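You operate a simulated robot arm through the tools that you are given. There is no shell and no other tool.

Carry out the task below with a simulated two-armed robot. There is one attempt and no reset: what you move stays moved.

## Task
Charge the grey battery till the charger shows FULL, then take it off.
Fine: battery switch to 2, charger switch on; both off again before the battery comes out; stand it in the steel tray; leave the other switches. Set down upright: what you pick out.

It is judged by the outcome, as a careful person would: the job done as asked, and still so three seconds after it is handed in. It fails if anything else is knocked over, pushed out of place, dropped, spilled or broken.

## Robot
Two 7-joint arms with two-finger parallel grippers on one trunk, on a base that drives. Base frame: it is fixed to the floor where the robot stands at the start and does not move with it; the origin is under the middle of the robot, x ahead of it, y to its left, z up; the surface under the hand at the start is at about z = 88. Lengths are in cm, angles in rad, forces in N, time in s.
The left shoulder is at the start at [7, 18.8, 133], the right one opposite. With the tool pointing down near the work surface each hand reaches from about 18 to 78 cm from the robot's upright axis, wherever it stands, measured 20 degrees to its own side. Places, roughly: battery switch [70, -10, 90]; bilge switch [60, -30, 90]; charger display [60, 150, 90]; charger switch [60, -20, 90]; deck switch [60, -40, 90]; dimmer knob [60, -50, 90]; grey battery, yellow battery [50, 150, 100]; nav switch [60, -20, 90]; steel tray [40, 170, 90]; switch panel [70, -30, 100]; vent switch [60, -30, 90]. Payload 3.91 kg a hand.
Tool frame (each hand has its own): the origin (TCP) lies between the finger pads and is the grasp point; the fingertips stand 3 cm ahead of it; z points along the fingers, y is the line along which they close. The gripper opens to 11 cm. The fingers are 2 cm wide and 1 cm thick; the gripper's body (4.8 by 11.2 cm) begins 5.5 cm behind the TCP.
Orientation is that of the tool frame in the base frame, as [roll, pitch, yaw] about the fixed x, y, z axes, in that order (R = Rz(yaw) Ry(pitch) Rx(roll)). With the fingers straight down and closing along the base's y, the tool's x points along the base's -x, its y along +y and its z along -z.

## Interface
- The arms move only by the tool jog_arm. It takes "left_motion", "right_motion" or both (then of equal length, played together; a hand with none holds still); each is a list of rows, each a list of 3 entries, a list of its own where there are three numbers: the finger opening in cm, from 0 to 11, then the shift along the base's x, y, z in cm, then the turn, a rotation vector about the base's x, y, z in rad. In form: [[gripper, [dx, dy, dz], [wx, wy, wz]], ...]. A call has 1 to 20 rows; each row shifts and turns the commanded pose from where the row before left it. Rows are played at 5 a second. More than 5 cm and 0.15 rad between two rows, or a gripper value outside its range, and nothing of the call is played. Where a pose cannot be reached the arm comes as near as it can. A force on the tool above 40 N (or 10 N above the force at the start of the call, whichever is more), or a blocked arm, ends the call early, and 0.2 s more pass. The fingers move at their own pace (about 7.2 cm/s each) and stop on an object; they squeeze with about 22 N. The grip force told is the motor's: it shows also when the fingers shut on nothing. Time passes only in rows, and 0.2 s behind the last, so rows that do not move let the fingers close. It gives the time, the measured TCP pose, the force on the tool (base axes), the opening and the grip force at its end, in the units of the frame above (readings bear some noise), with the torque about the TCP (base axes, N m) and any sound that the robot's microphone picked up.
- Cameras (640 x 400 px; columns grow to the right, rows downward): "scene" is now at [12.75, -3.38, 155.17]; the picture's right is [-0.38, -0.92, 0.00], its down [-0.60, 0.25, -0.76] and it looks along [0.70, -0.29, -0.65] (base axes); focal length 277 px, centre (320, 200). "left" rides on the left gripper at [7.2, -1.7, -10.3] in its tool frame; the picture's right is [0.23, 0.97, 0.00], its down [-0.76, 0.18, -0.62] and it looks along [-0.61, 0.14, 0.78] (tool axes); focal length 222 px, centre (320, 200). "right" rides on the right gripper at [7.2, 1.7, -10.3] in its tool frame; the picture's right is [-0.23, 0.97, 0.00], its down [-0.76, -0.18, -0.62] and it looks along [-0.61, -0.14, 0.78] (tool axes); focal length 222 px, centre (320, 200). There is no depth. A picture from a camera that has moved, and an enlarged one, comes with that camera's place and axes in the base frame and with its lens.
- snapshot(camera): a new picture of that camera. The clock stands still meanwhile.
- move_column(by): slides the trunk up (or, below 0, down) by that many cm; the arms and the scene camera ride with it, the base frame stays. It gives what a move gives, with no picture.
- drive_base(legs): drives the robot by 1 to 6 legs, each [ahead, turn to the left] in cm and rad, along the robot's own axes; the way and the turn of a leg run together, so that a leg with both is an arc; at most 150 cm and 3.142 rad a leg. The arms and the cameras ride along, it lands a little off, and it stops where it bumps. It gives what a move gives.
- aim_head(pan, tilt): turns the head with the scene camera to pan (to the left, within 1.501 rad either way) and tilt (down, from -0.506 to 1.204), counted from straight ahead of the robot. It gives what a move gives.
- close_up(camera, box): a new picture of the part [left, top, right, bottom] of that camera's present view, enlarged. The clock stands still meanwhile.
- job_done(): hands the job in; it is judged then, once.

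Nothing tells you exact positions but the pictures and the camera data. Unless the task says otherwise, let go and move clear before handing in.

The tools are called after "Emit:" by a JSON object that holds its "api" and its "payload". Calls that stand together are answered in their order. jog_arm: Moves the arms, as the interface text tells. Its arguments: {"type":"object","properties":{"left_motion":{"type":"array","items":{"type":"array"}},"right_motion":{"type":"array","items":{"type":"array"}}},"required":[]} The other tools are called the same way: move_column (by) slides the trunk up or down; drive_base (legs) drives the base; aim_head (pan, tilt) turns the head that bears the scene camera; snapshot (camera) takes a picture; close_up (camera, box) takes an enlarged picture of a part of a camera's view; job_done () hands the job in.

At the start:

```text
t: 0.0
left_eef_pos: [44.77, 9.52, 127.44]
left_tcp_rot: [-3.14, 0.001, 3.14]
left_ft_force: [0.0, -0.7, 0.5]
left_wrist_torque: [0.03, -0.01, -0.01]
left_opening: 11.02
left_grasp_force: 0.0
right_eef_pos: [42.05, -25.0, 129.09]
right_tcp_rot: [-3.141, 0.001, -3.14]
right_ft_force: [-1.0, 0.3, 0.5]
right_wrist_torque: [0.03, -0.01, 0.0]
right_opening: 11.01
right_grasp_force: 0.1
trunk travel left (down, up): [-84.0, 10.0]
robot x, y, heading: [-0.2, -0.03, 0.003]
head pan, tilt: [-0.394, 0.71]
```

scene: 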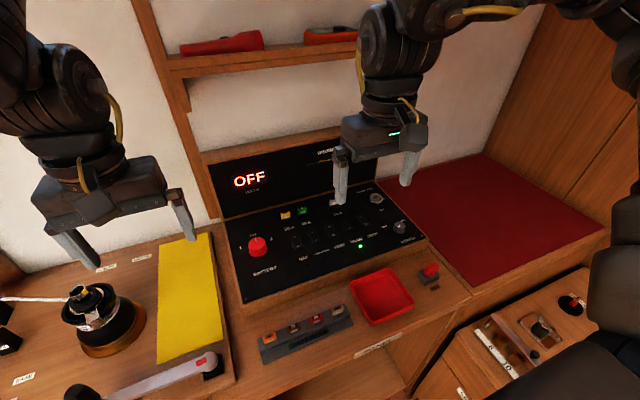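
right: 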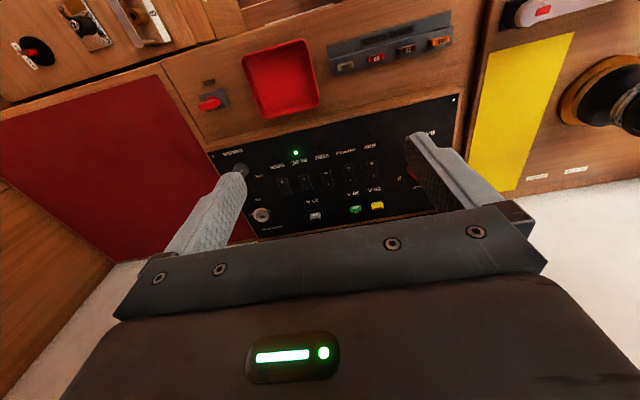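
left: 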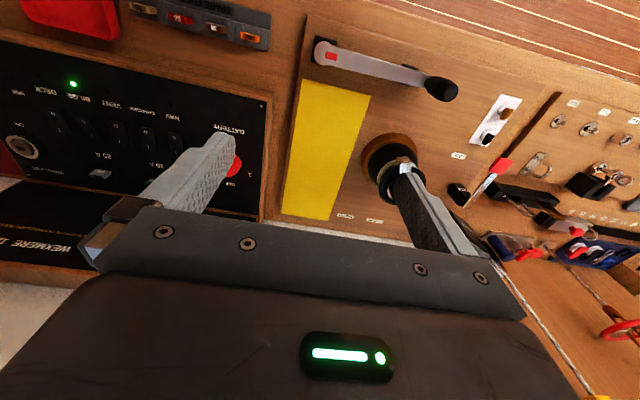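

I see a sloped switch panel ahead with a red rotary battery knob and a row of rocker switches; the charger and batteries are off to the left. I'll look closer at the panel first and then toward the charger.

Emit:
{"api": "close_up", "payload": {"camera": "scene", "box": [200, 130, 450, 290]}}

Emit:
{"api": "close_up", "payload": {"camera": "left", "box": [0, 30, 280, 205]}}

Emit:
{"api": "close_up", "payload": {"camera": "right", "box": [200, 90, 470, 250]}}

```text
2.50 times, centred on (325, 210) of scene
camera zoom: at [12.75, -3.38, 155.17], right [-0.38, -0.92, 0.0], down [-0.6, 0.25, -0.76], along [0.7, -0.29, -0.65], focal length 693 px, centre (308, 175)
```

zoom: 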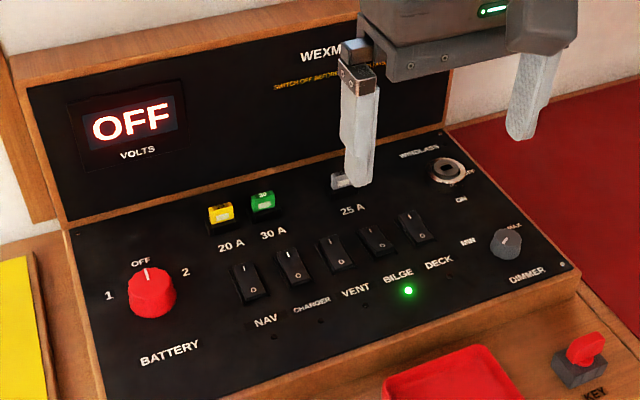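

```text
2.29 times, centred on (140, 118) of left
camera zoom: at [37.46, 7.87, 137.87], right [-0.23, 0.97, 0.0], down [0.76, 0.18, 0.62], along [0.61, 0.14, -0.78], focal length 508 px, centre (731, 389)
```

zoom: 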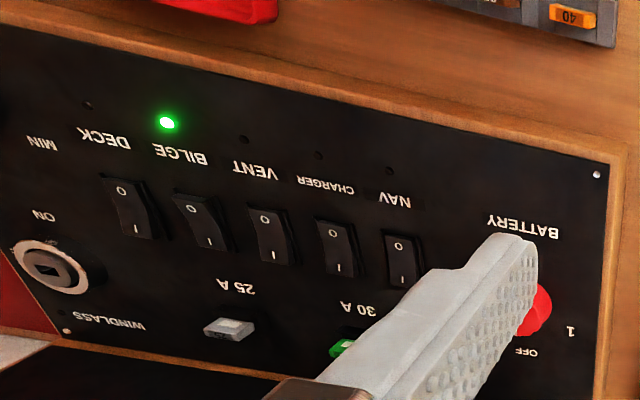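

```text
2.37 times, centred on (335, 170) of right
camera zoom: at [34.82, -23.25, 139.43], right [0.23, 0.97, 0.0], down [0.76, -0.18, 0.62], along [0.61, -0.14, -0.78], focal length 526 px, centre (284, 271)
```

zoom: 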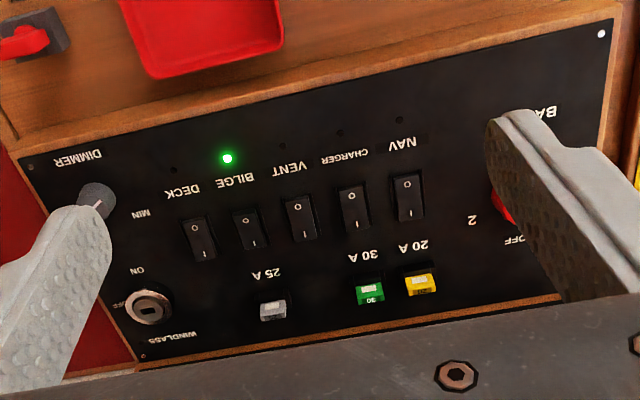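

The panel has the battery knob (1–OFF–2) at left and the rockers NAV, CHARGER, VENT, BILGE (lit), DECK. Now I look left toward the charger and batteries.

Emit:
{"api": "aim_head", "payload": {"pan": 1.15, "tilt": 0.45}}

Emit:
{"api": "snapshot", "payload": {"camera": "scene"}}

```text
t: 1.6
left_eef_pos: [44.78, 9.59, 127.44]
left_tcp_rot: [3.14, 0.001, 3.14]
left_ft_force: [-0.3, 0.6, -0.2]
left_wrist_torque: [0.0, 0.0, -0.02]
left_opening: 10.99
left_grasp_force: 0.1
right_eef_pos: [42.03, -24.95, 129.15]
right_tcp_rot: [3.141, 0.0, 3.141]
right_ft_force: [0.1, 0.3, 0.5]
right_wrist_torque: [0.0, 0.0, 0.0]
right_opening: 10.97
right_grasp_force: 0.0
trunk travel left (down, up): [-84.0, 10.0]
robot x, y, heading: [-0.08, 0.01, 0.003]
head pan, tilt: [1.15, 0.45]
```

```text
taken
camera scene: at [8.71, 8.26, 157.48], right [0.91, -0.41, 0.0], down [-0.18, -0.4, -0.9], along [0.37, 0.82, -0.44], focal length 277 px, centre (320, 200)
```

scene: 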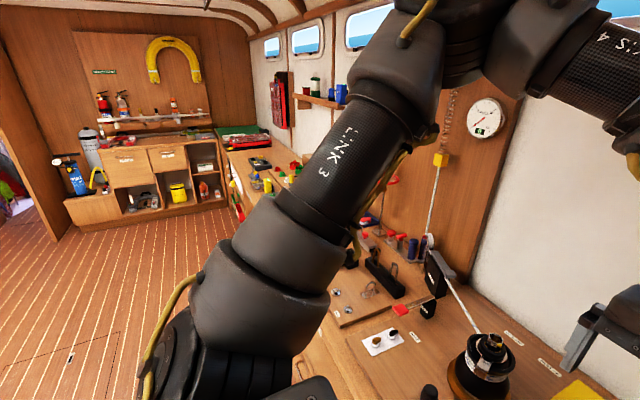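

The left arm blocks some of the view. I'll zoom in on what can be seen of the bench farther to the left.

Emit:
{"api": "close_up", "payload": {"camera": "scene", "box": [200, 110, 340, 200]}}

Emit:
{"api": "close_up", "payload": {"camera": "scene", "box": [300, 180, 560, 390]}}

```text
4.44 times, centred on (270, 155) of scene
camera zoom: at [8.71, 8.26, 157.48], right [0.91, -0.41, 0.0], down [-0.18, -0.4, -0.9], along [0.37, 0.82, -0.44], focal length 1232 px, centre (542, 400)
```

zoom: 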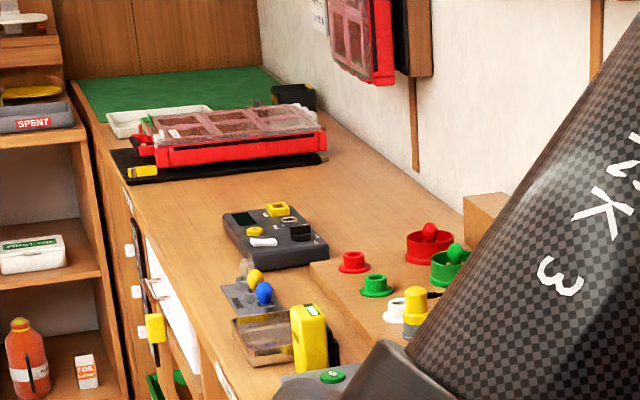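

```text
1.90 times, centred on (430, 285) of scene
camera zoom: at [8.71, 8.26, 157.48], right [0.91, -0.41, 0.0], down [-0.18, -0.4, -0.9], along [0.37, 0.82, -0.44], focal length 528 px, centre (110, 38)
```

zoom: 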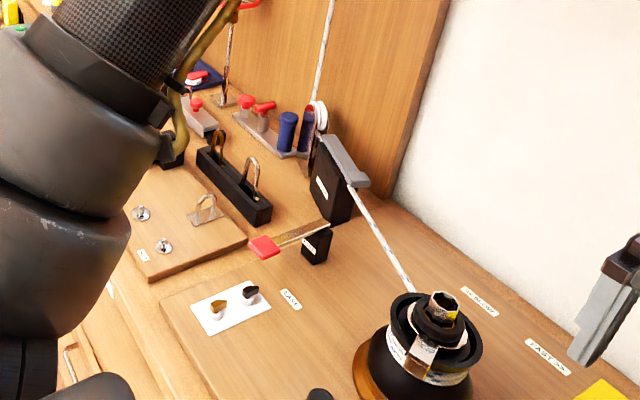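

The yellow battery seems to stand near (42, 153), with the tray beside it. I'll drive over along the bench to inspect the charger before I touch any switch.

Emit:
{"api": "drive_base", "payload": {"legs": [[0, 1.57]]}}

```text
t: 5.8
left_eef_pos: [-8.58, 44.91, 127.4]
left_tcp_rot: [-3.141, -0.001, -1.59]
left_ft_force: [-0.4, 0.3, 0.1]
left_wrist_torque: [-0.02, 0.05, -0.01]
left_opening: 10.99
left_grasp_force: 0.0
right_eef_pos: [25.84, 41.52, 129.13]
right_tcp_rot: [-3.14, 0.0, -1.593]
right_ft_force: [-0.1, -0.6, -0.2]
right_wrist_torque: [0.02, 0.0, -0.01]
right_opening: 11.01
right_grasp_force: 0.0
trunk travel left (down, up): [-84.0, 10.0]
robot x, y, heading: [0.13, 0.06, 1.549]
head pan, tilt: [1.15, 0.45]
```

Emit:
{"api": "aim_head", "payload": {"pan": -0.3, "tilt": 0.4}}

Emit:
{"api": "snapshot", "payload": {"camera": "scene"}}

```text
t: 7.4
left_eef_pos: [-8.39, 44.85, 127.5]
left_tcp_rot: [-3.141, 0.002, -1.592]
left_ft_force: [-0.5, 0.0, 0.4]
left_wrist_torque: [0.03, 0.01, 0.01]
left_opening: 11.01
left_grasp_force: 0.1
right_eef_pos: [25.88, 41.49, 129.12]
right_tcp_rot: [-3.142, 0.0, -1.591]
right_ft_force: [-0.3, 0.0, 0.6]
right_wrist_torque: [0.0, 0.0, 0.02]
right_opening: 10.99
right_grasp_force: 0.0
trunk travel left (down, up): [-84.0, 10.0]
robot x, y, heading: [0.2, -0.06, 1.548]
head pan, tilt: [-0.3, 0.4]
```

```text
taken
camera scene: at [2.97, 13.7, 157.94], right [0.95, -0.32, 0.0], down [-0.12, -0.37, -0.92], along [0.29, 0.87, -0.39], focal length 277 px, centre (320, 200)
```

scene: 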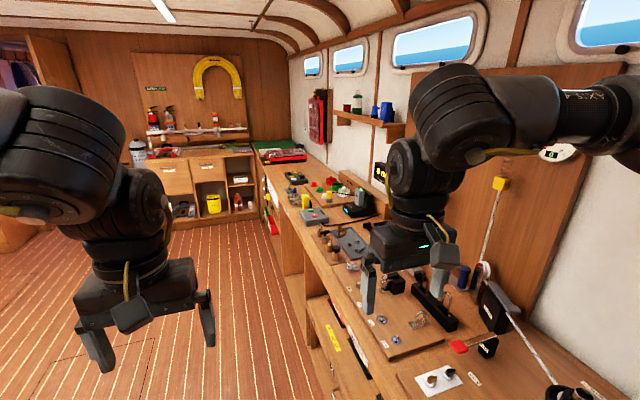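

Emit:
{"api": "close_up", "payload": {"camera": "scene", "box": [270, 140, 400, 250]}}

```text
3.64 times, centred on (335, 195) of scene
camera zoom: at [2.97, 13.7, 157.94], right [0.95, -0.32, 0.0], down [-0.12, -0.37, -0.92], along [0.29, 0.87, -0.39], focal length 1008 px, centre (266, 218)
```

zoom: 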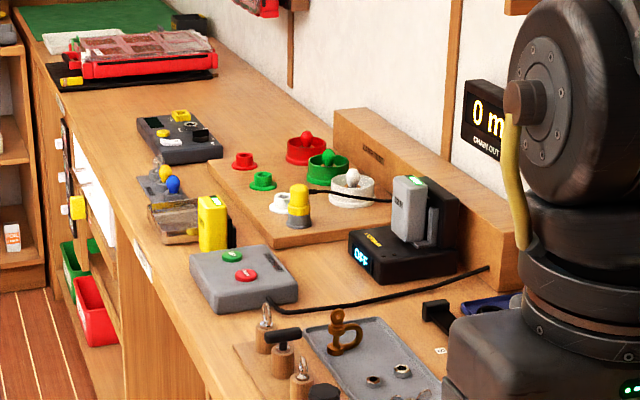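

The grey battery sits in the charger (display OFF, near (60,140)), the yellow one stands next to the small steel tray near (37,165). So the battery is already in place; I return to the panel to throw the switches.

Emit:
{"api": "close_up", "payload": {"camera": "scene", "box": [300, 175, 380, 235]}}

Emit:
{"api": "drive_base", "payload": {"legs": [[0, -1.548]]}}

Emit:
{"api": "aim_head", "payload": {"pan": -0.25, "tilt": 0.8}}

Emit:
{"api": "snapshot", "payload": {"camera": "scene"}}

```text
6.67 times, centred on (340, 205) of scene
camera zoom: at [2.97, 13.7, 157.94], right [0.95, -0.32, 0.0], down [-0.12, -0.37, -0.92], along [0.29, 0.87, -0.39], focal length 1847 px, centre (187, 167)
```

zoom: 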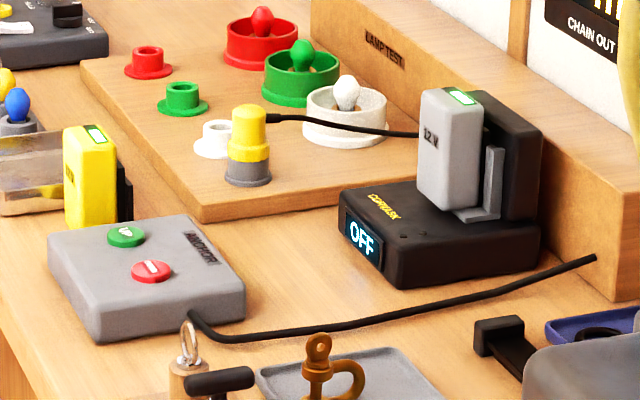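

```text
t: 11.5
left_eef_pos: [44.38, 11.07, 127.43]
left_tcp_rot: [-3.141, -0.001, -3.108]
left_ft_force: [0.4, 0.8, 0.1]
left_wrist_torque: [-0.01, 0.0, 0.03]
left_opening: 11.01
left_grasp_force: 0.0
right_eef_pos: [42.93, -23.33, 129.03]
right_tcp_rot: [-3.141, -0.001, -3.109]
right_ft_force: [1.0, -0.8, -0.6]
right_wrist_torque: [-0.01, 0.0, 0.01]
right_opening: 11.02
right_grasp_force: 0.2
trunk travel left (down, up): [-84.0, 10.0]
robot x, y, heading: [-0.49, -0.19, 0.034]
head pan, tilt: [-0.3, 0.4]
```

```text
t: 12.3
left_eef_pos: [44.43, 11.01, 127.37]
left_tcp_rot: [-3.142, 0.001, -3.107]
left_ft_force: [0.0, 0.2, -0.7]
left_wrist_torque: [-0.01, 0.02, -0.03]
left_opening: 11.0
left_grasp_force: 0.1
right_eef_pos: [42.86, -23.37, 129.13]
right_tcp_rot: [-3.141, 0.001, -3.107]
right_ft_force: [0.8, 0.1, -0.3]
right_wrist_torque: [0.01, 0.0, 0.0]
right_opening: 11.01
right_grasp_force: 0.0
trunk travel left (down, up): [-84.0, 10.0]
robot x, y, heading: [-0.15, -0.09, 0.036]
head pan, tilt: [-0.25, 0.799]
```

```text
taken
camera scene: at [12.83, -1.69, 154.44], right [-0.21, -0.98, 0.0], down [-0.7, 0.15, -0.7], along [0.68, -0.15, -0.72], focal length 277 px, centre (320, 200)
```

scene: 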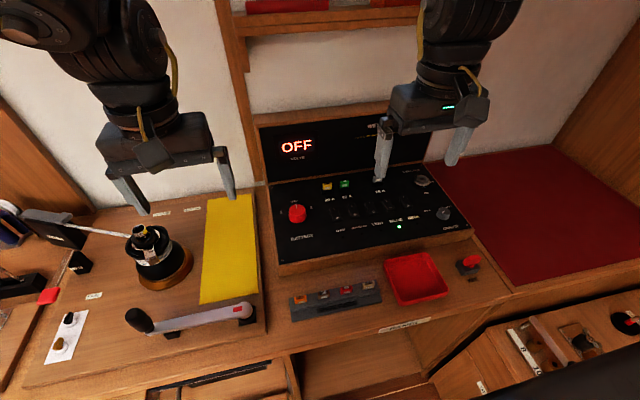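

I'm back at the panel. I take detailed views from several cameras to triangulate the knob and the CHARGER rocker.

Emit:
{"api": "close_up", "payload": {"camera": "scene", "box": [250, 160, 410, 260]}}

Emit:
{"api": "close_up", "payload": {"camera": "right", "box": [200, 90, 480, 265]}}

Emit:
{"api": "close_up", "payload": {"camera": "left", "box": [0, 30, 280, 205]}}

Emit:
{"api": "snapshot", "payload": {"camera": "left"}}

Emit:
{"api": "snapshot", "payload": {"camera": "right"}}

```text
4.00 times, centred on (330, 210) of scene
camera zoom: at [12.83, -1.69, 154.44], right [-0.21, -0.98, 0.0], down [-0.7, 0.15, -0.7], along [0.68, -0.15, -0.72], focal length 1108 px, centre (280, 160)
```

zoom: 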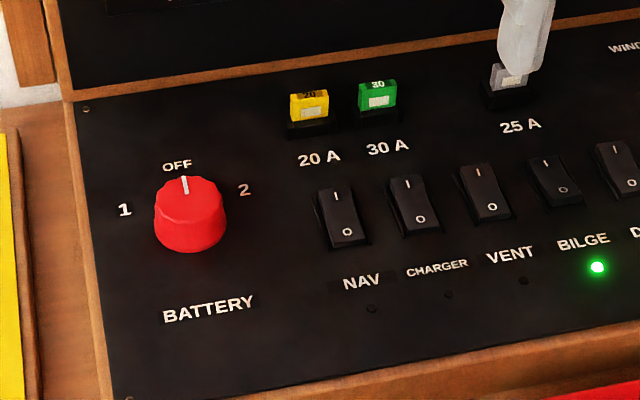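

```text
2.29 times, centred on (340, 178) of right
camera zoom: at [35.61, -22.03, 139.43], right [0.19, 0.98, 0.0], down [0.77, -0.15, 0.62], along [0.61, -0.12, -0.78], focal length 508 px, centre (274, 251)
```

zoom: 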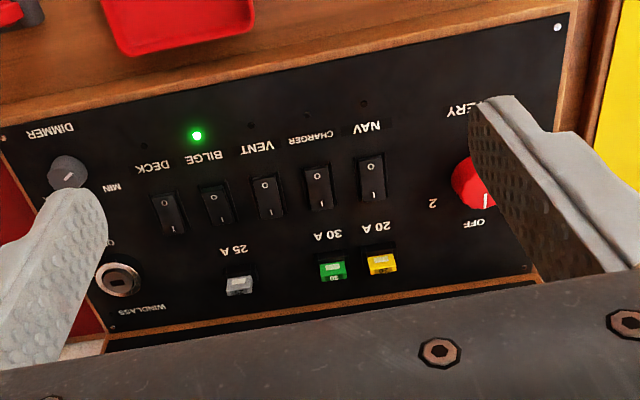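

```text
2.29 times, centred on (140, 118) of left
camera zoom: at [37.17, 9.15, 137.87], right [-0.26, 0.97, 0.0], down [0.76, 0.2, 0.62], along [0.6, 0.16, -0.78], focal length 508 px, centre (731, 389)
```

zoom: 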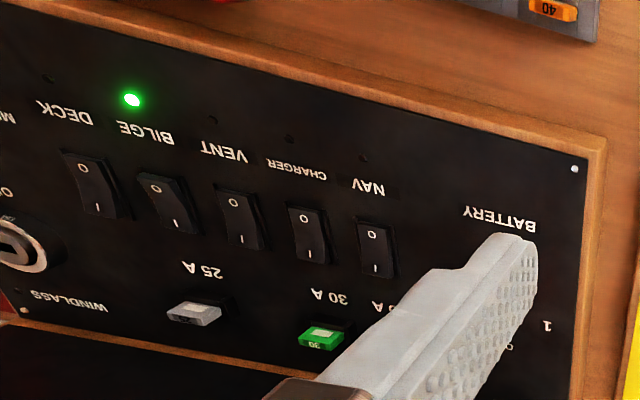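

```text
taken
camera left: at [37.17, 9.15, 137.87], right [-0.26, 0.97, 0.0], down [0.76, 0.2, 0.62], along [0.6, 0.16, -0.78], focal length 222 px, centre (320, 200)
```

left: 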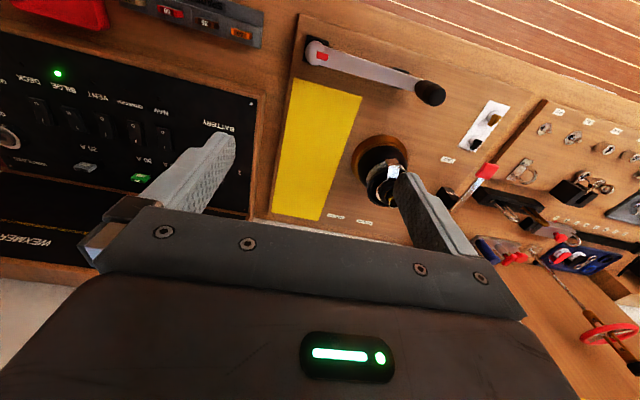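

```text
taken
camera right: at [35.61, -22.03, 139.43], right [0.19, 0.98, 0.0], down [0.77, -0.15, 0.62], along [0.61, -0.12, -0.78], focal length 222 px, centre (320, 200)
```

right: 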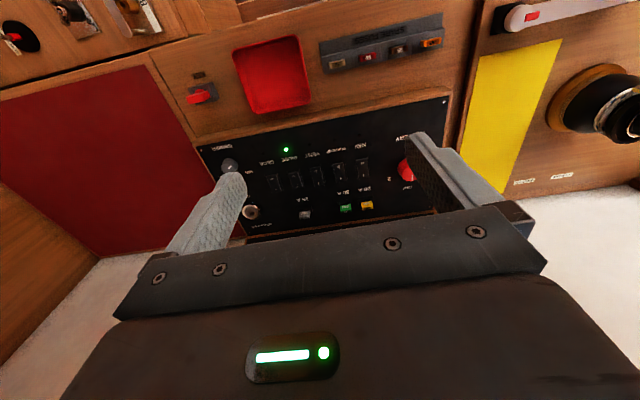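

I place the CHARGER rocker at about (64.3, -23.0, 93.3) and the battery knob at about (66.5, -6.5), about 5 cm wide; position 2 is about 60° clockwise. I move the right hand above the knob, clear of everything.

Emit:
{"api": "jog_arm", "payload": {"right_motion": [[9, [3, 2, 0], [0, 0, 0]], [9, [3, 2, 0], [0, 0, 0]], [9, [3, 2, -1], [0, 0, 0]], [9, [3, 2, -2], [0, 0, 0]], [9, [3, 2, -3], [0, 0, 0]], [9, [3, 2, -4], [0, 0, 0]], [9, [3, 2, -4], [0, 0, 0]], [9, [2.5, 1.9, -3], [0, 0, 0]], [9, [0, 1, -2], [0, 0, 0]], [9, [0, 0, 0], [0, 0, -0.0345]]], "left_motion": [[9, [0, 1, 0], [0, 0, 0]], [9, [0, 1, 0], [0, 0, 0]], [9, [0, 1, 0], [0, 0, 0]], [9, [0, 1, 0], [0, 0, 0]], [9, [0, 1, 0], [0, 0, 0]], [9, [0, 1, 0], [0, 0, 0]], [9, [0, 1, 0], [0, 0, 0]], [9, [0, 1, 0], [0, 0, 0]], [9, [0, 0, 0], [0, 0, 0]], [9, [0, 0, 0], [0, 0, 0]]]}}

Emit:
{"api": "snapshot", "payload": {"camera": "scene"}}

Emit:
{"api": "snapshot", "payload": {"camera": "right"}}

Emit:
{"api": "snapshot", "payload": {"camera": "left"}}

```text
refused: row 6 steps farther than a row can; nothing moved
```

```text
taken
camera scene: at [12.83, -1.69, 154.44], right [-0.21, -0.98, 0.0], down [-0.7, 0.15, -0.7], along [0.68, -0.15, -0.72], focal length 277 px, centre (320, 200)
```

scene: 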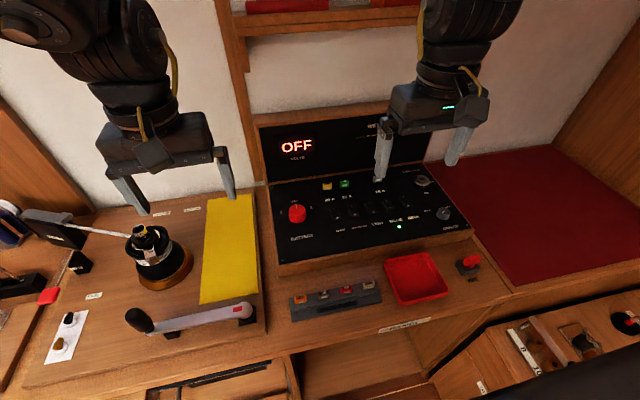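

```text
taken
camera right: at [35.61, -22.03, 139.43], right [0.19, 0.98, 0.0], down [0.77, -0.15, 0.62], along [0.61, -0.12, -0.78], focal length 222 px, centre (320, 200)
```

right: 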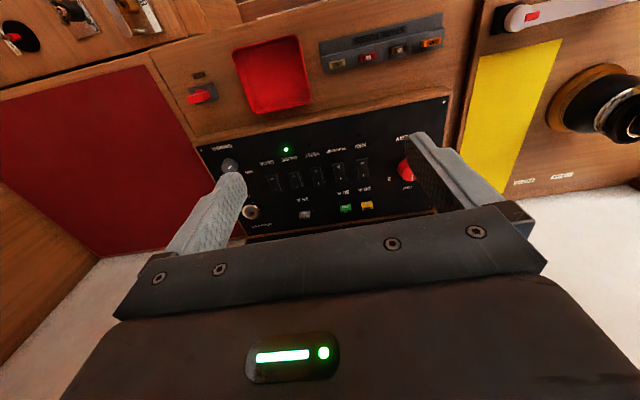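

```text
taken
camera left: at [37.17, 9.15, 137.87], right [-0.26, 0.97, 0.0], down [0.76, 0.2, 0.62], along [0.6, 0.16, -0.78], focal length 222 px, centre (320, 200)
```

left: 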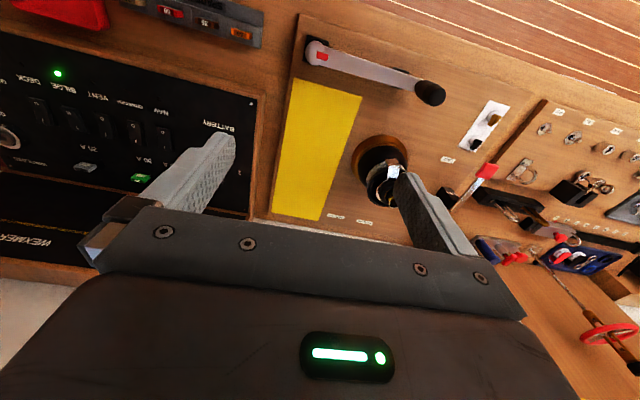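

One step was too long, so nothing moved. I repeat with smaller steps.

Emit:
{"api": "jog_arm", "payload": {"right_motion": [[9, [3, 2, 0], [0, 0, 0]], [9, [3, 2, 0], [0, 0, 0]], [9, [3, 2, -1], [0, 0, 0]], [9, [3, 2, -2], [0, 0, 0]], [9, [3, 2, -3], [0, 0, 0]], [9, [3, 2, -3], [0, 0, 0]], [9, [3, 2, -3], [0, 0, 0]], [9, [2.5, 1.9, -3], [0, 0, 0]], [9, [0, 1, -4], [0, 0, 0]], [9, [0, 0, -4], [0, 0, -0.0345]]], "left_motion": [[9, [0, 1, 0], [0, 0, 0]], [9, [0, 1, 0], [0, 0, 0]], [9, [0, 1, 0], [0, 0, 0]], [9, [0, 1, 0], [0, 0, 0]], [9, [0, 1, 0], [0, 0, 0]], [9, [0, 1, 0], [0, 0, 0]], [9, [0, 1, 0], [0, 0, 0]], [9, [0, 1, 0], [0, 0, 0]], [9, [0, 0, 0], [0, 0, 0]], [9, [0, 0, 0], [0, 0, 0]]]}}

Emit:
{"api": "snapshot", "payload": {"camera": "scene"}}

Emit:
{"api": "snapshot", "payload": {"camera": "right"}}

Emit:
{"api": "snapshot", "payload": {"camera": "left"}}

```text
t: 14.5
left_eef_pos: [44.08, 18.54, 127.37]
left_tcp_rot: [3.139, 0.001, -3.103]
left_ft_force: [0.0, 0.8, 0.5]
left_wrist_torque: [0.01, -0.04, 0.0]
left_opening: 9.01
left_grasp_force: 0.1
left hand out of reach, approached as far as the arm can: row 8
right_eef_pos: [66.36, -6.56, 106.13]
right_tcp_rot: [3.141, -0.002, -3.141]
right_ft_force: [0.1, -0.5, 0.8]
right_wrist_torque: [0.02, -0.05, 0.0]
right_opening: 9.02
right_grasp_force: 0.0
trunk travel left (down, up): [-84.0, 10.0]
robot x, y, heading: [0.55, -0.13, 0.037]
head pan, tilt: [-0.25, 0.799]
```

```text
taken
camera scene: at [12.95, -1.83, 154.43], right [-0.21, -0.98, 0.0], down [-0.7, 0.15, -0.7], along [0.68, -0.15, -0.72], focal length 277 px, centre (320, 200)
```

scene: 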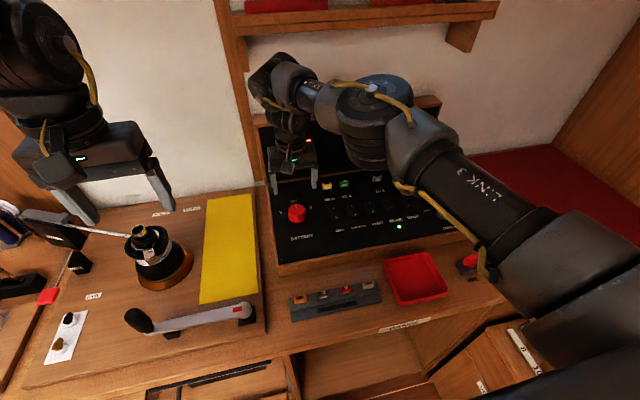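

```text
taken
camera right: at [59.24, -4.91, 116.41], right [0.23, 0.97, 0.0], down [0.76, -0.18, 0.62], along [0.61, -0.14, -0.78], focal length 222 px, centre (320, 200)
```

right: 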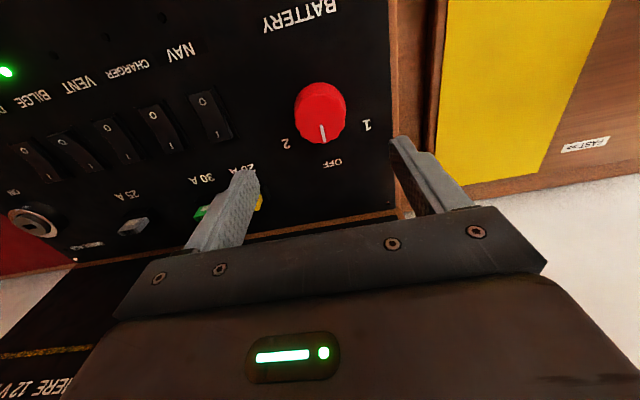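

```text
taken
camera left: at [36.93, 16.69, 137.72], right [-0.27, 0.96, 0.0], down [0.75, 0.21, 0.62], along [0.6, 0.17, -0.78], focal length 222 px, centre (320, 200)
```

left: 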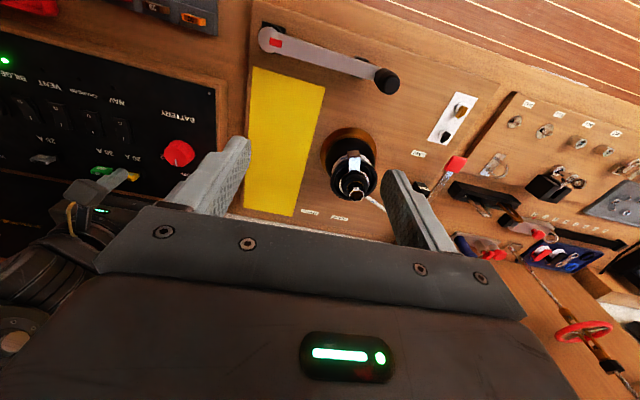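

The knob's centre is about (65.7, -6.35). I descend over it with open fingers.

Emit:
{"api": "jog_arm", "payload": {"right_motion": [[9, [-0.7, 0.2, -2], [0, 0, 0]], [9, [0, 0, -2], [0, 0, 0]], [9, [0, 0, -2], [0, 0, 0]], [9, [0, 0, -1.5], [0, 0, 0]], [9, [0, 0, -1], [0, 0, 0]], [9, [0, 0, 0], [0, 0, 0]]]}}

Emit:
{"api": "close_up", "payload": {"camera": "scene", "box": [250, 130, 370, 240]}}

Emit:
{"api": "snapshot", "payload": {"camera": "right"}}

Emit:
{"api": "close_up", "payload": {"camera": "left", "box": [60, 80, 260, 220]}}

```text
t: 15.9
left_eef_pos: [43.99, 18.75, 127.28]
left_tcp_rot: [-3.14, 0.002, -3.1]
left_ft_force: [-0.6, -0.3, 0.0]
left_wrist_torque: [-0.02, -0.02, 0.02]
left_opening: 8.99
left_grasp_force: 0.0
right_eef_pos: [65.53, -6.08, 97.56]
right_tcp_rot: [-3.141, 0.0, 3.141]
right_ft_force: [0.1, -0.7, 0.2]
right_wrist_torque: [0.0, -0.01, 0.02]
right_opening: 9.01
right_grasp_force: 0.0
trunk travel left (down, up): [-84.0, 10.0]
robot x, y, heading: [-0.51, -0.13, 0.035]
head pan, tilt: [-0.25, 0.799]
```

```text
3.64 times, centred on (310, 185) of scene
camera zoom: at [12.82, -1.62, 154.43], right [-0.21, -0.98, 0.0], down [-0.7, 0.15, -0.7], along [0.68, -0.15, -0.72], focal length 1008 px, centre (356, 254)
```

zoom: 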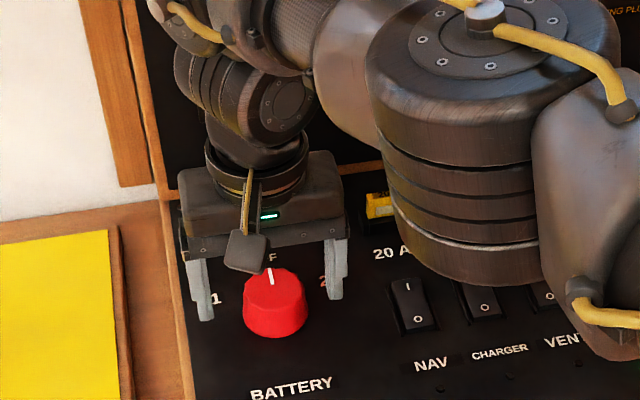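

```text
taken
camera right: at [58.34, -4.44, 107.95], right [0.23, 0.97, 0.0], down [0.76, -0.18, 0.62], along [0.61, -0.14, -0.78], focal length 222 px, centre (320, 200)
```

right: 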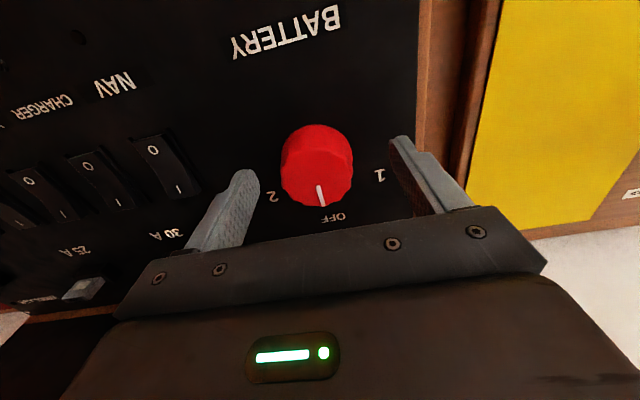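

```text
2.86 times, centred on (160, 150) of left
camera zoom: at [36.81, 16.88, 137.73], right [-0.27, 0.96, 0.0], down [0.75, 0.21, 0.62], along [0.6, 0.17, -0.78], focal length 635 px, centre (777, 343)
```

zoom: 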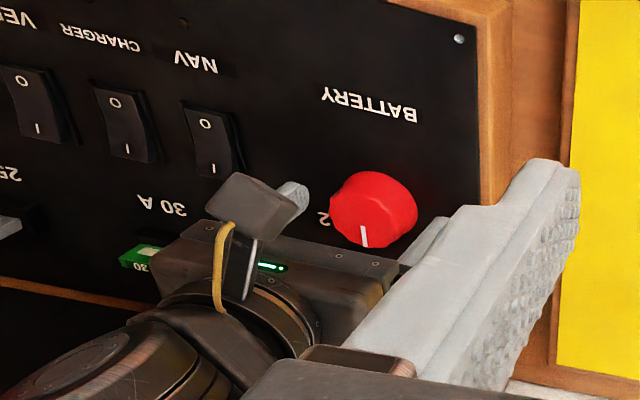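

The fingers straddle the knob well. I lower a touch more and close on it.

Emit:
{"api": "jog_arm", "payload": {"right_motion": [[9, [0.1, -0.2, -0.5], [0, 0, 0]], [9, [0, 0, -0.5], [0, 0, 0]], [7, [0, 0, 0], [0, 0, 0]], [5.5, [0, 0, 0], [0, 0, 0]], [4.5, [0, 0, 0], [0, 0, 0]], [4.0, [0, 0, 0], [0, 0, 0]], [3.5, [0, 0, 0], [0, 0, 0]]]}}

Emit:
{"api": "snapshot", "payload": {"camera": "right"}}

Emit:
{"api": "close_up", "payload": {"camera": "scene", "box": [250, 130, 370, 240]}}

```text
t: 17.5
left_eef_pos: [44.06, 18.78, 127.26]
left_tcp_rot: [-3.141, 0.003, -3.102]
left_ft_force: [-0.5, -0.1, 0.7]
left_wrist_torque: [-0.03, -0.01, 0.02]
left_opening: 9.01
left_grasp_force: 0.1
right_eef_pos: [65.75, -6.46, 96.72]
right_tcp_rot: [-3.141, 0.0, 3.141]
right_ft_force: [-0.6, -3.9, -1.4]
right_wrist_torque: [-0.34, 0.01, 0.01]
right_opening: 4.86
right_grasp_force: 45.1
trunk travel left (down, up): [-84.0, 10.0]
robot x, y, heading: [-0.11, 0.09, 0.036]
head pan, tilt: [-0.25, 0.799]
```

```text
taken
camera right: at [58.52, -4.78, 106.93], right [0.23, 0.97, 0.0], down [0.76, -0.18, 0.62], along [0.61, -0.14, -0.78], focal length 222 px, centre (320, 200)
```

right: 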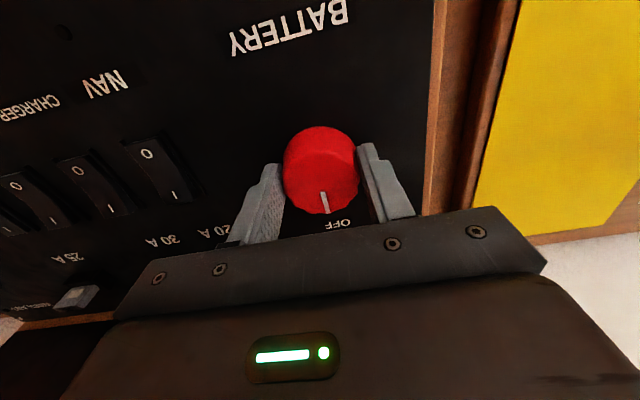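

```text
3.64 times, centred on (310, 185) of scene
camera zoom: at [12.84, -1.73, 154.43], right [-0.21, -0.98, 0.0], down [-0.7, 0.15, -0.7], along [0.68, -0.15, -0.72], focal length 1008 px, centre (356, 254)
```

zoom: 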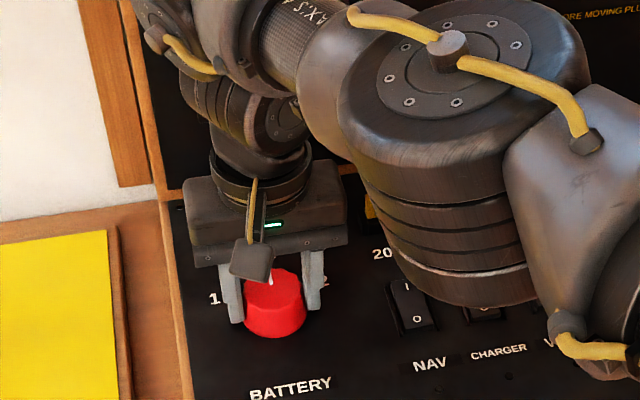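

Gripped at 4.86 cm. I turn clockwise toward 2 in small steps.

Emit:
{"api": "jog_arm", "payload": {"right_motion": [[3.5, [0, 0, 0], [0, 0, -0.1]], [3.5, [0, 0, 0], [0, 0, -0.1]], [3.5, [0, 0, 0], [0, 0, -0.1]], [3.5, [0, 0, 0], [0, 0, -0.1]], [3.5, [0, 0, 0], [0, 0, -0.1]], [3.5, [0, 0, 0], [0, 0, 0]]]}}

Emit:
{"api": "snapshot", "payload": {"camera": "right"}}

```text
t: 18.9
left_eef_pos: [44.03, 18.84, 127.25]
left_tcp_rot: [3.142, 0.001, -3.101]
left_ft_force: [-0.3, 0.3, -0.7]
left_wrist_torque: [0.02, -0.01, 0.04]
left_opening: 9.0
left_grasp_force: 0.2
right_eef_pos: [65.8, -6.27, 96.65]
right_tcp_rot: [3.141, 0.0, 2.642]
right_ft_force: [1.0, 1.4, 4.3]
right_wrist_torque: [0.29, -0.09, -0.01]
right_opening: 4.86
right_grasp_force: 45.1
trunk travel left (down, up): [-84.0, 10.0]
robot x, y, heading: [0.17, 0.01, 0.036]
head pan, tilt: [-0.25, 0.799]
```

```text
taken
camera right: at [60.23, -1.41, 106.93], right [0.67, 0.75, 0.0], down [0.58, -0.52, 0.62], along [0.47, -0.41, -0.78], focal length 222 px, centre (320, 200)
```

right: 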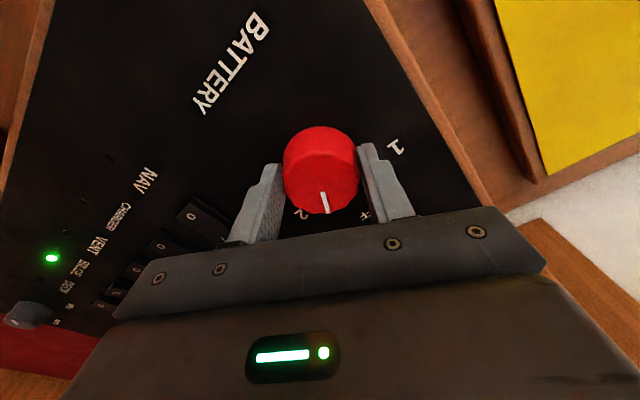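

The knob follows the hand. Continuing to about 60°.

Emit:
{"api": "jog_arm", "payload": {"right_motion": [[3.5, [0, 0, 0], [0, 0, -0.1]], [3.5, [0, 0, 0], [0, 0, -0.1]], [3.5, [0, 0, 0], [0, 0, -0.1]], [3.5, [0, 0, 0], [0, 0, -0.1]], [3.5, [0, 0, 0], [0, 0, -0.1]], [3.5, [0, 0, 0], [0, 0, -0.05]], [3.5, [0, 0, 0], [0, 0, 0]]]}}

Emit:
{"api": "snapshot", "payload": {"camera": "right"}}

Emit:
{"api": "snapshot", "payload": {"camera": "scene"}}

```text
t: 20.7
left_eef_pos: [43.41, 18.84, 127.3]
left_tcp_rot: [3.141, 0.007, -3.101]
left_ft_force: [-0.7, -0.6, 0.2]
left_wrist_torque: [-0.03, 0.03, -0.01]
left_opening: 9.0
left_grasp_force: 0.0
right_eef_pos: [65.82, -6.34, 96.61]
right_tcp_rot: [3.102, 0.014, 2.156]
right_ft_force: [-18.5, -9.5, 21.8]
right_wrist_torque: [-0.16, 1.66, -0.09]
right_opening: 4.92
right_grasp_force: 44.8
right hand out of reach, approached as far as the arm can: row 5, 6
trunk travel left (down, up): [-84.0, 10.0]
robot x, y, heading: [0.13, 0.28, 0.032]
head pan, tilt: [-0.25, 0.799]
stopped in row 7 (right hand): the arm was blocked; the commanded pose is now the measured one
```

```text
taken
camera right: at [62.74, 0.58, 106.81], right [0.94, 0.35, 0.04], down [0.25, -0.74, 0.63], along [0.25, -0.58, -0.78], focal length 222 px, centre (320, 200)
```

right: 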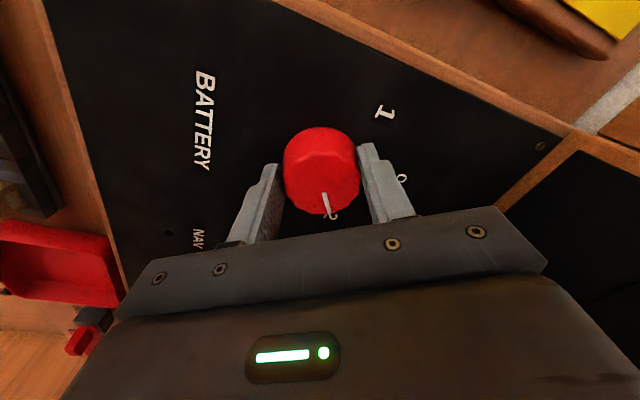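

```text
taken
camera scene: at [12.17, -1.76, 154.51], right [-0.22, -0.98, 0.0], down [-0.7, 0.16, -0.7], along [0.68, -0.15, -0.71], focal length 277 px, centre (320, 200)
```

scene: 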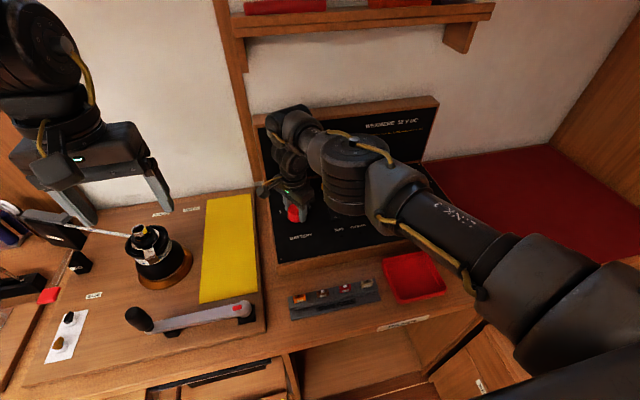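

The pointer is at the 2. The arm is at its limit, so I release the knob and check.

Emit:
{"api": "jog_arm", "payload": {"right_motion": [[6, [0, 0, 0], [0, 0, 0]], [8, [0, 0, 0], [0, 0, 0]], [8, [0, 0, 1], [0, 0, 0]], [8, [0, 0, 2], [0, 0, 0.1]], [8, [0, 0, 3], [0, 0, 0.15]], [8, [0, 0, 3], [0, 0, 0.15]]]}}

Emit:
{"api": "snapshot", "payload": {"camera": "right"}}

Emit:
{"api": "close_up", "payload": {"camera": "left", "box": [60, 80, 260, 220]}}

```text
t: 22.1
left_eef_pos: [43.88, 19.03, 127.38]
left_tcp_rot: [-3.14, 0.001, -3.101]
left_ft_force: [-0.8, 0.4, 0.0]
left_wrist_torque: [0.01, 0.0, -0.01]
left_opening: 8.99
left_grasp_force: 0.0
right_eef_pos: [66.97, -5.49, 104.97]
right_tcp_rot: [3.101, 0.009, 2.559]
right_ft_force: [0.5, -0.4, -0.8]
right_wrist_torque: [-0.03, -0.04, 0.0]
right_opening: 8.02
right_grasp_force: 0.1
right hand out of reach, approached as far as the arm can: row 5, 6
trunk travel left (down, up): [-84.0, 10.0]
robot x, y, heading: [-0.3, 0.15, 0.027]
head pan, tilt: [-0.25, 0.799]
```

```text
taken
camera right: at [61.57, -0.44, 115.38], right [0.72, 0.69, 0.04], down [0.52, -0.58, 0.62], along [0.45, -0.43, -0.78], focal length 222 px, centre (320, 200)
```

right: 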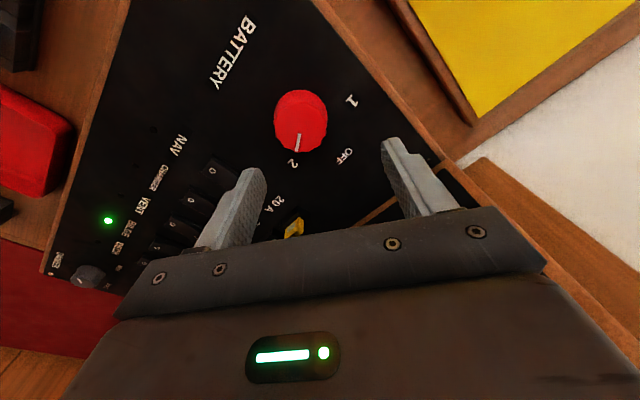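

```text
2.86 times, centred on (160, 150) of left
camera zoom: at [36.67, 17.1, 137.73], right [-0.27, 0.96, 0.0], down [0.75, 0.21, 0.62], along [0.6, 0.16, -0.78], focal length 635 px, centre (777, 343)
```

zoom: 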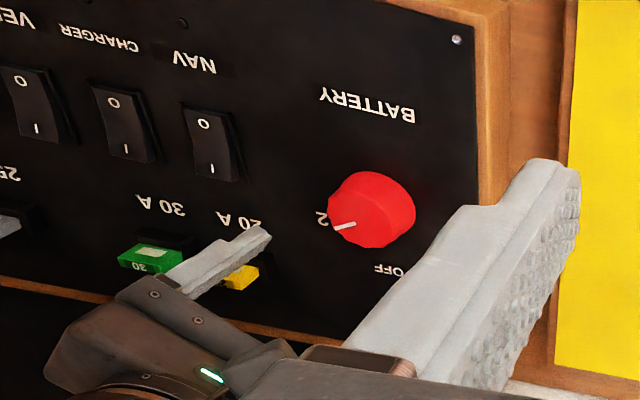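

The knob now points at 2. I close the hand, restore its orientation and go above the CHARGER rocker's I end (far end).

Emit:
{"api": "jog_arm", "payload": {"right_motion": [[4, [0, -3, 0], [0, 0, 0.1]], [0, [0, -3, 0], [0, 0, 0.1]], [0, [0, -3, 0], [0, 0, 0.1]], [0, [-0.4, -3, 0], [0, 0, 0.1]], [0, [-0.4, -3, 0], [0, 0, 0.1]], [0, [-0.2, -2.45, 0], [0, 0, 0.085]], [0, [0, 0, -1], [-0.04, 0, 0]], [0, [0, 0, -2], [0, 0, 0]], [0, [0, 0, 0], [0, 0, 0]]]}}

Emit:
{"api": "snapshot", "payload": {"camera": "right"}}

Emit:
{"api": "close_up", "payload": {"camera": "left", "box": [0, 40, 260, 200]}}

Emit:
{"api": "snapshot", "payload": {"camera": "scene"}}

```text
t: 24.1
left_eef_pos: [44.01, 18.76, 127.3]
left_tcp_rot: [3.139, 0.0, -3.101]
left_ft_force: [0.0, 0.0, 0.3]
left_wrist_torque: [-0.01, -0.02, 0.01]
left_opening: 8.99
left_grasp_force: 0.0
right_eef_pos: [69.69, -22.92, 101.37]
right_tcp_rot: [3.139, 0.012, -3.14]
right_ft_force: [-0.1, -0.4, -0.3]
right_wrist_torque: [-0.02, 0.01, 0.01]
right_opening: 0.03
right_grasp_force: 21.8
right hand out of reach, approached as far as the arm can: row 1, 2, 3, 4, 5, 6
trunk travel left (down, up): [-84.0, 10.0]
robot x, y, heading: [-0.28, 0.43, 0.033]
head pan, tilt: [-0.25, 0.799]
```

```text
taken
camera right: at [62.37, -21.13, 111.55], right [0.22, 0.97, 0.0], down [0.75, -0.18, 0.63], along [0.62, -0.14, -0.77], focal length 222 px, centre (320, 200)
```

right: 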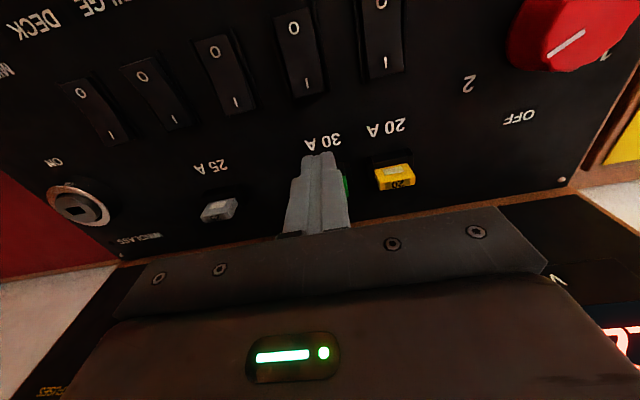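

```text
2.46 times, centred on (130, 120) of left
camera zoom: at [36.77, 16.82, 137.73], right [-0.27, 0.96, 0.0], down [0.75, 0.21, 0.62], along [0.6, 0.17, -0.78], focal length 547 px, centre (788, 397)
```

zoom: 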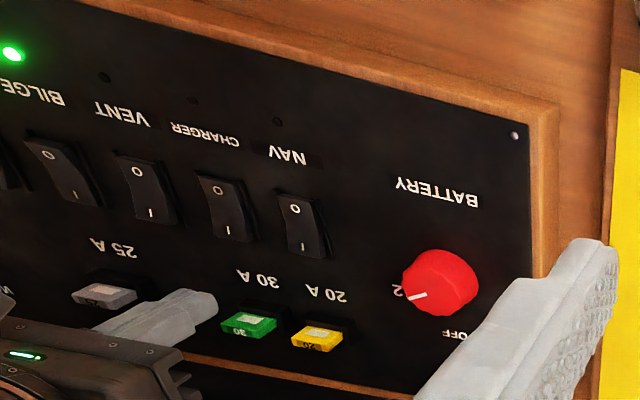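

```text
taken
camera scene: at [12.78, -1.74, 154.43], right [-0.22, -0.98, 0.0], down [-0.7, 0.15, -0.7], along [0.68, -0.15, -0.72], focal length 277 px, centre (320, 200)
```

scene: 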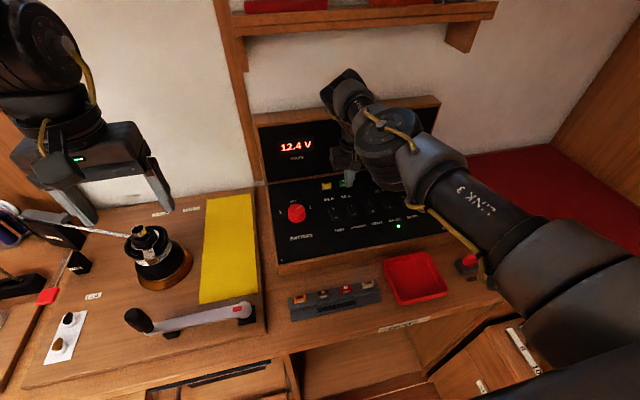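

The panel voltmeter now reads 12.4 V. The hand landed about 4 cm too far forward, so I shift back over the I end of the CHARGER rocker and go down near it.

Emit:
{"api": "jog_arm", "payload": {"right_motion": [[0, [-2, 0, 0], [0, 0, 0]], [0, [-1.9, 0, 0], [0, 0, 0]], [0, [0, 0, -1.2], [0, 0, 0]], [0, [0, 0, -1.2], [0, 0, 0]], [0, [0, 0, -1], [0, 0, 0]], [0, [0, 0, 0], [0, 0, 0]]]}}

Emit:
{"api": "snapshot", "payload": {"camera": "right"}}

Emit:
{"api": "close_up", "payload": {"camera": "left", "box": [0, 40, 260, 200]}}

```text
t: 25.5
left_eef_pos: [43.91, 18.9, 127.22]
left_tcp_rot: [3.141, 0.002, -3.101]
left_ft_force: [0.0, 1.1, 0.3]
left_wrist_torque: [0.01, 0.0, 0.02]
left_opening: 9.01
left_grasp_force: 0.1
right_eef_pos: [69.1, -22.59, 97.64]
right_tcp_rot: [3.139, 0.011, -3.14]
right_ft_force: [1.0, 0.1, -0.3]
right_wrist_torque: [0.02, 0.0, -0.02]
right_opening: 0.0
right_grasp_force: 22.5
right hand out of reach, approached as far as the arm can: row 1, 2
trunk travel left (down, up): [-84.0, 10.0]
robot x, y, heading: [0.37, 0.28, 0.031]
head pan, tilt: [-0.25, 0.799]
```

```text
taken
camera right: at [61.78, -20.93, 107.91], right [0.22, 0.97, 0.0], down [0.75, -0.18, 0.63], along [0.62, -0.14, -0.78], focal length 222 px, centre (320, 200)
```

right: 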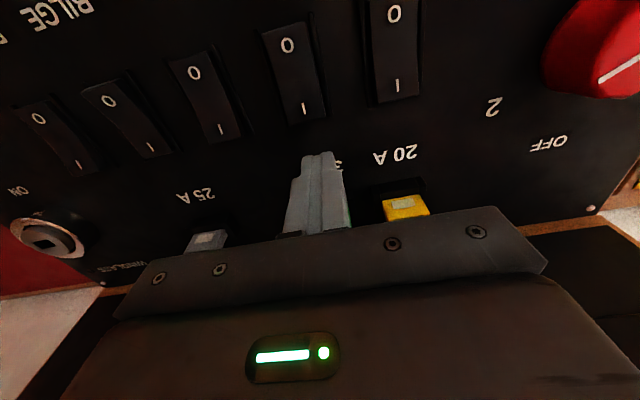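

```text
2.46 times, centred on (130, 120) of left
camera zoom: at [36.77, 16.9, 137.72], right [-0.27, 0.96, 0.0], down [0.75, 0.21, 0.62], along [0.6, 0.17, -0.78], focal length 547 px, centre (788, 397)
```

zoom: 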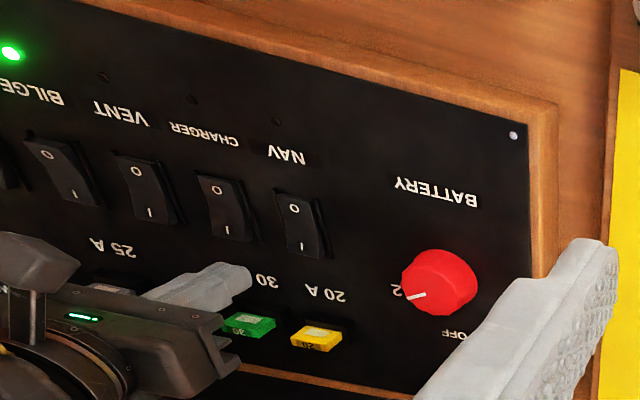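

The arm seems stuck at a joint limit after the turn and did not go back in x. I rise and try to retreat to reset its posture.

Emit:
{"api": "jog_arm", "payload": {"right_motion": [[0, [0, 0, 3], [0, 0, 0]], [0, [0, 0, 4], [0, 0, 0]], [0, [0, 0, 4], [0, 0, 0]], [0, [0, 0, 4], [0, 0, 0]], [0, [0, -2, 4], [0, 0, 0]], [0, [-2, -2, 2], [0, 0, 0]], [0, [-3, 0, 0], [0, 0, 0]], [0, [-3, 0, 0], [0, 0, 0]], [0, [-3, 0, 0], [0, 0, 0]], [0, [-3, 0, 0], [0, 0, 0]]]}}

Emit:
{"api": "snapshot", "payload": {"camera": "scene"}}

```text
t: 27.7
left_eef_pos: [43.7, 18.71, 127.4]
left_tcp_rot: [3.141, 0.002, -3.101]
left_ft_force: [-0.4, -0.9, -0.3]
left_wrist_torque: [0.02, 0.01, -0.01]
left_opening: 9.02
left_grasp_force: 0.0
right_eef_pos: [55.13, -26.59, 118.58]
right_tcp_rot: [3.139, 0.014, -3.139]
right_ft_force: [0.3, 0.4, -0.1]
right_wrist_torque: [0.02, -0.02, -0.01]
right_opening: 0.0
right_grasp_force: 21.8
trunk travel left (down, up): [-84.0, 10.0]
robot x, y, heading: [-0.24, -0.11, 0.032]
head pan, tilt: [-0.25, 0.799]
```

```text
taken
camera scene: at [12.64, -1.82, 154.45], right [-0.22, -0.98, 0.0], down [-0.7, 0.16, -0.7], along [0.68, -0.15, -0.72], focal length 277 px, centre (320, 200)
```

scene: 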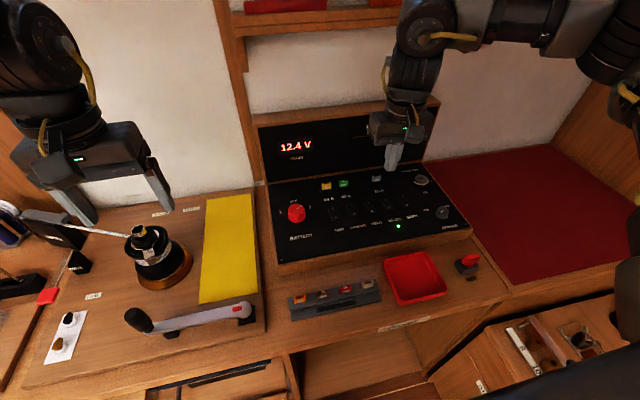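

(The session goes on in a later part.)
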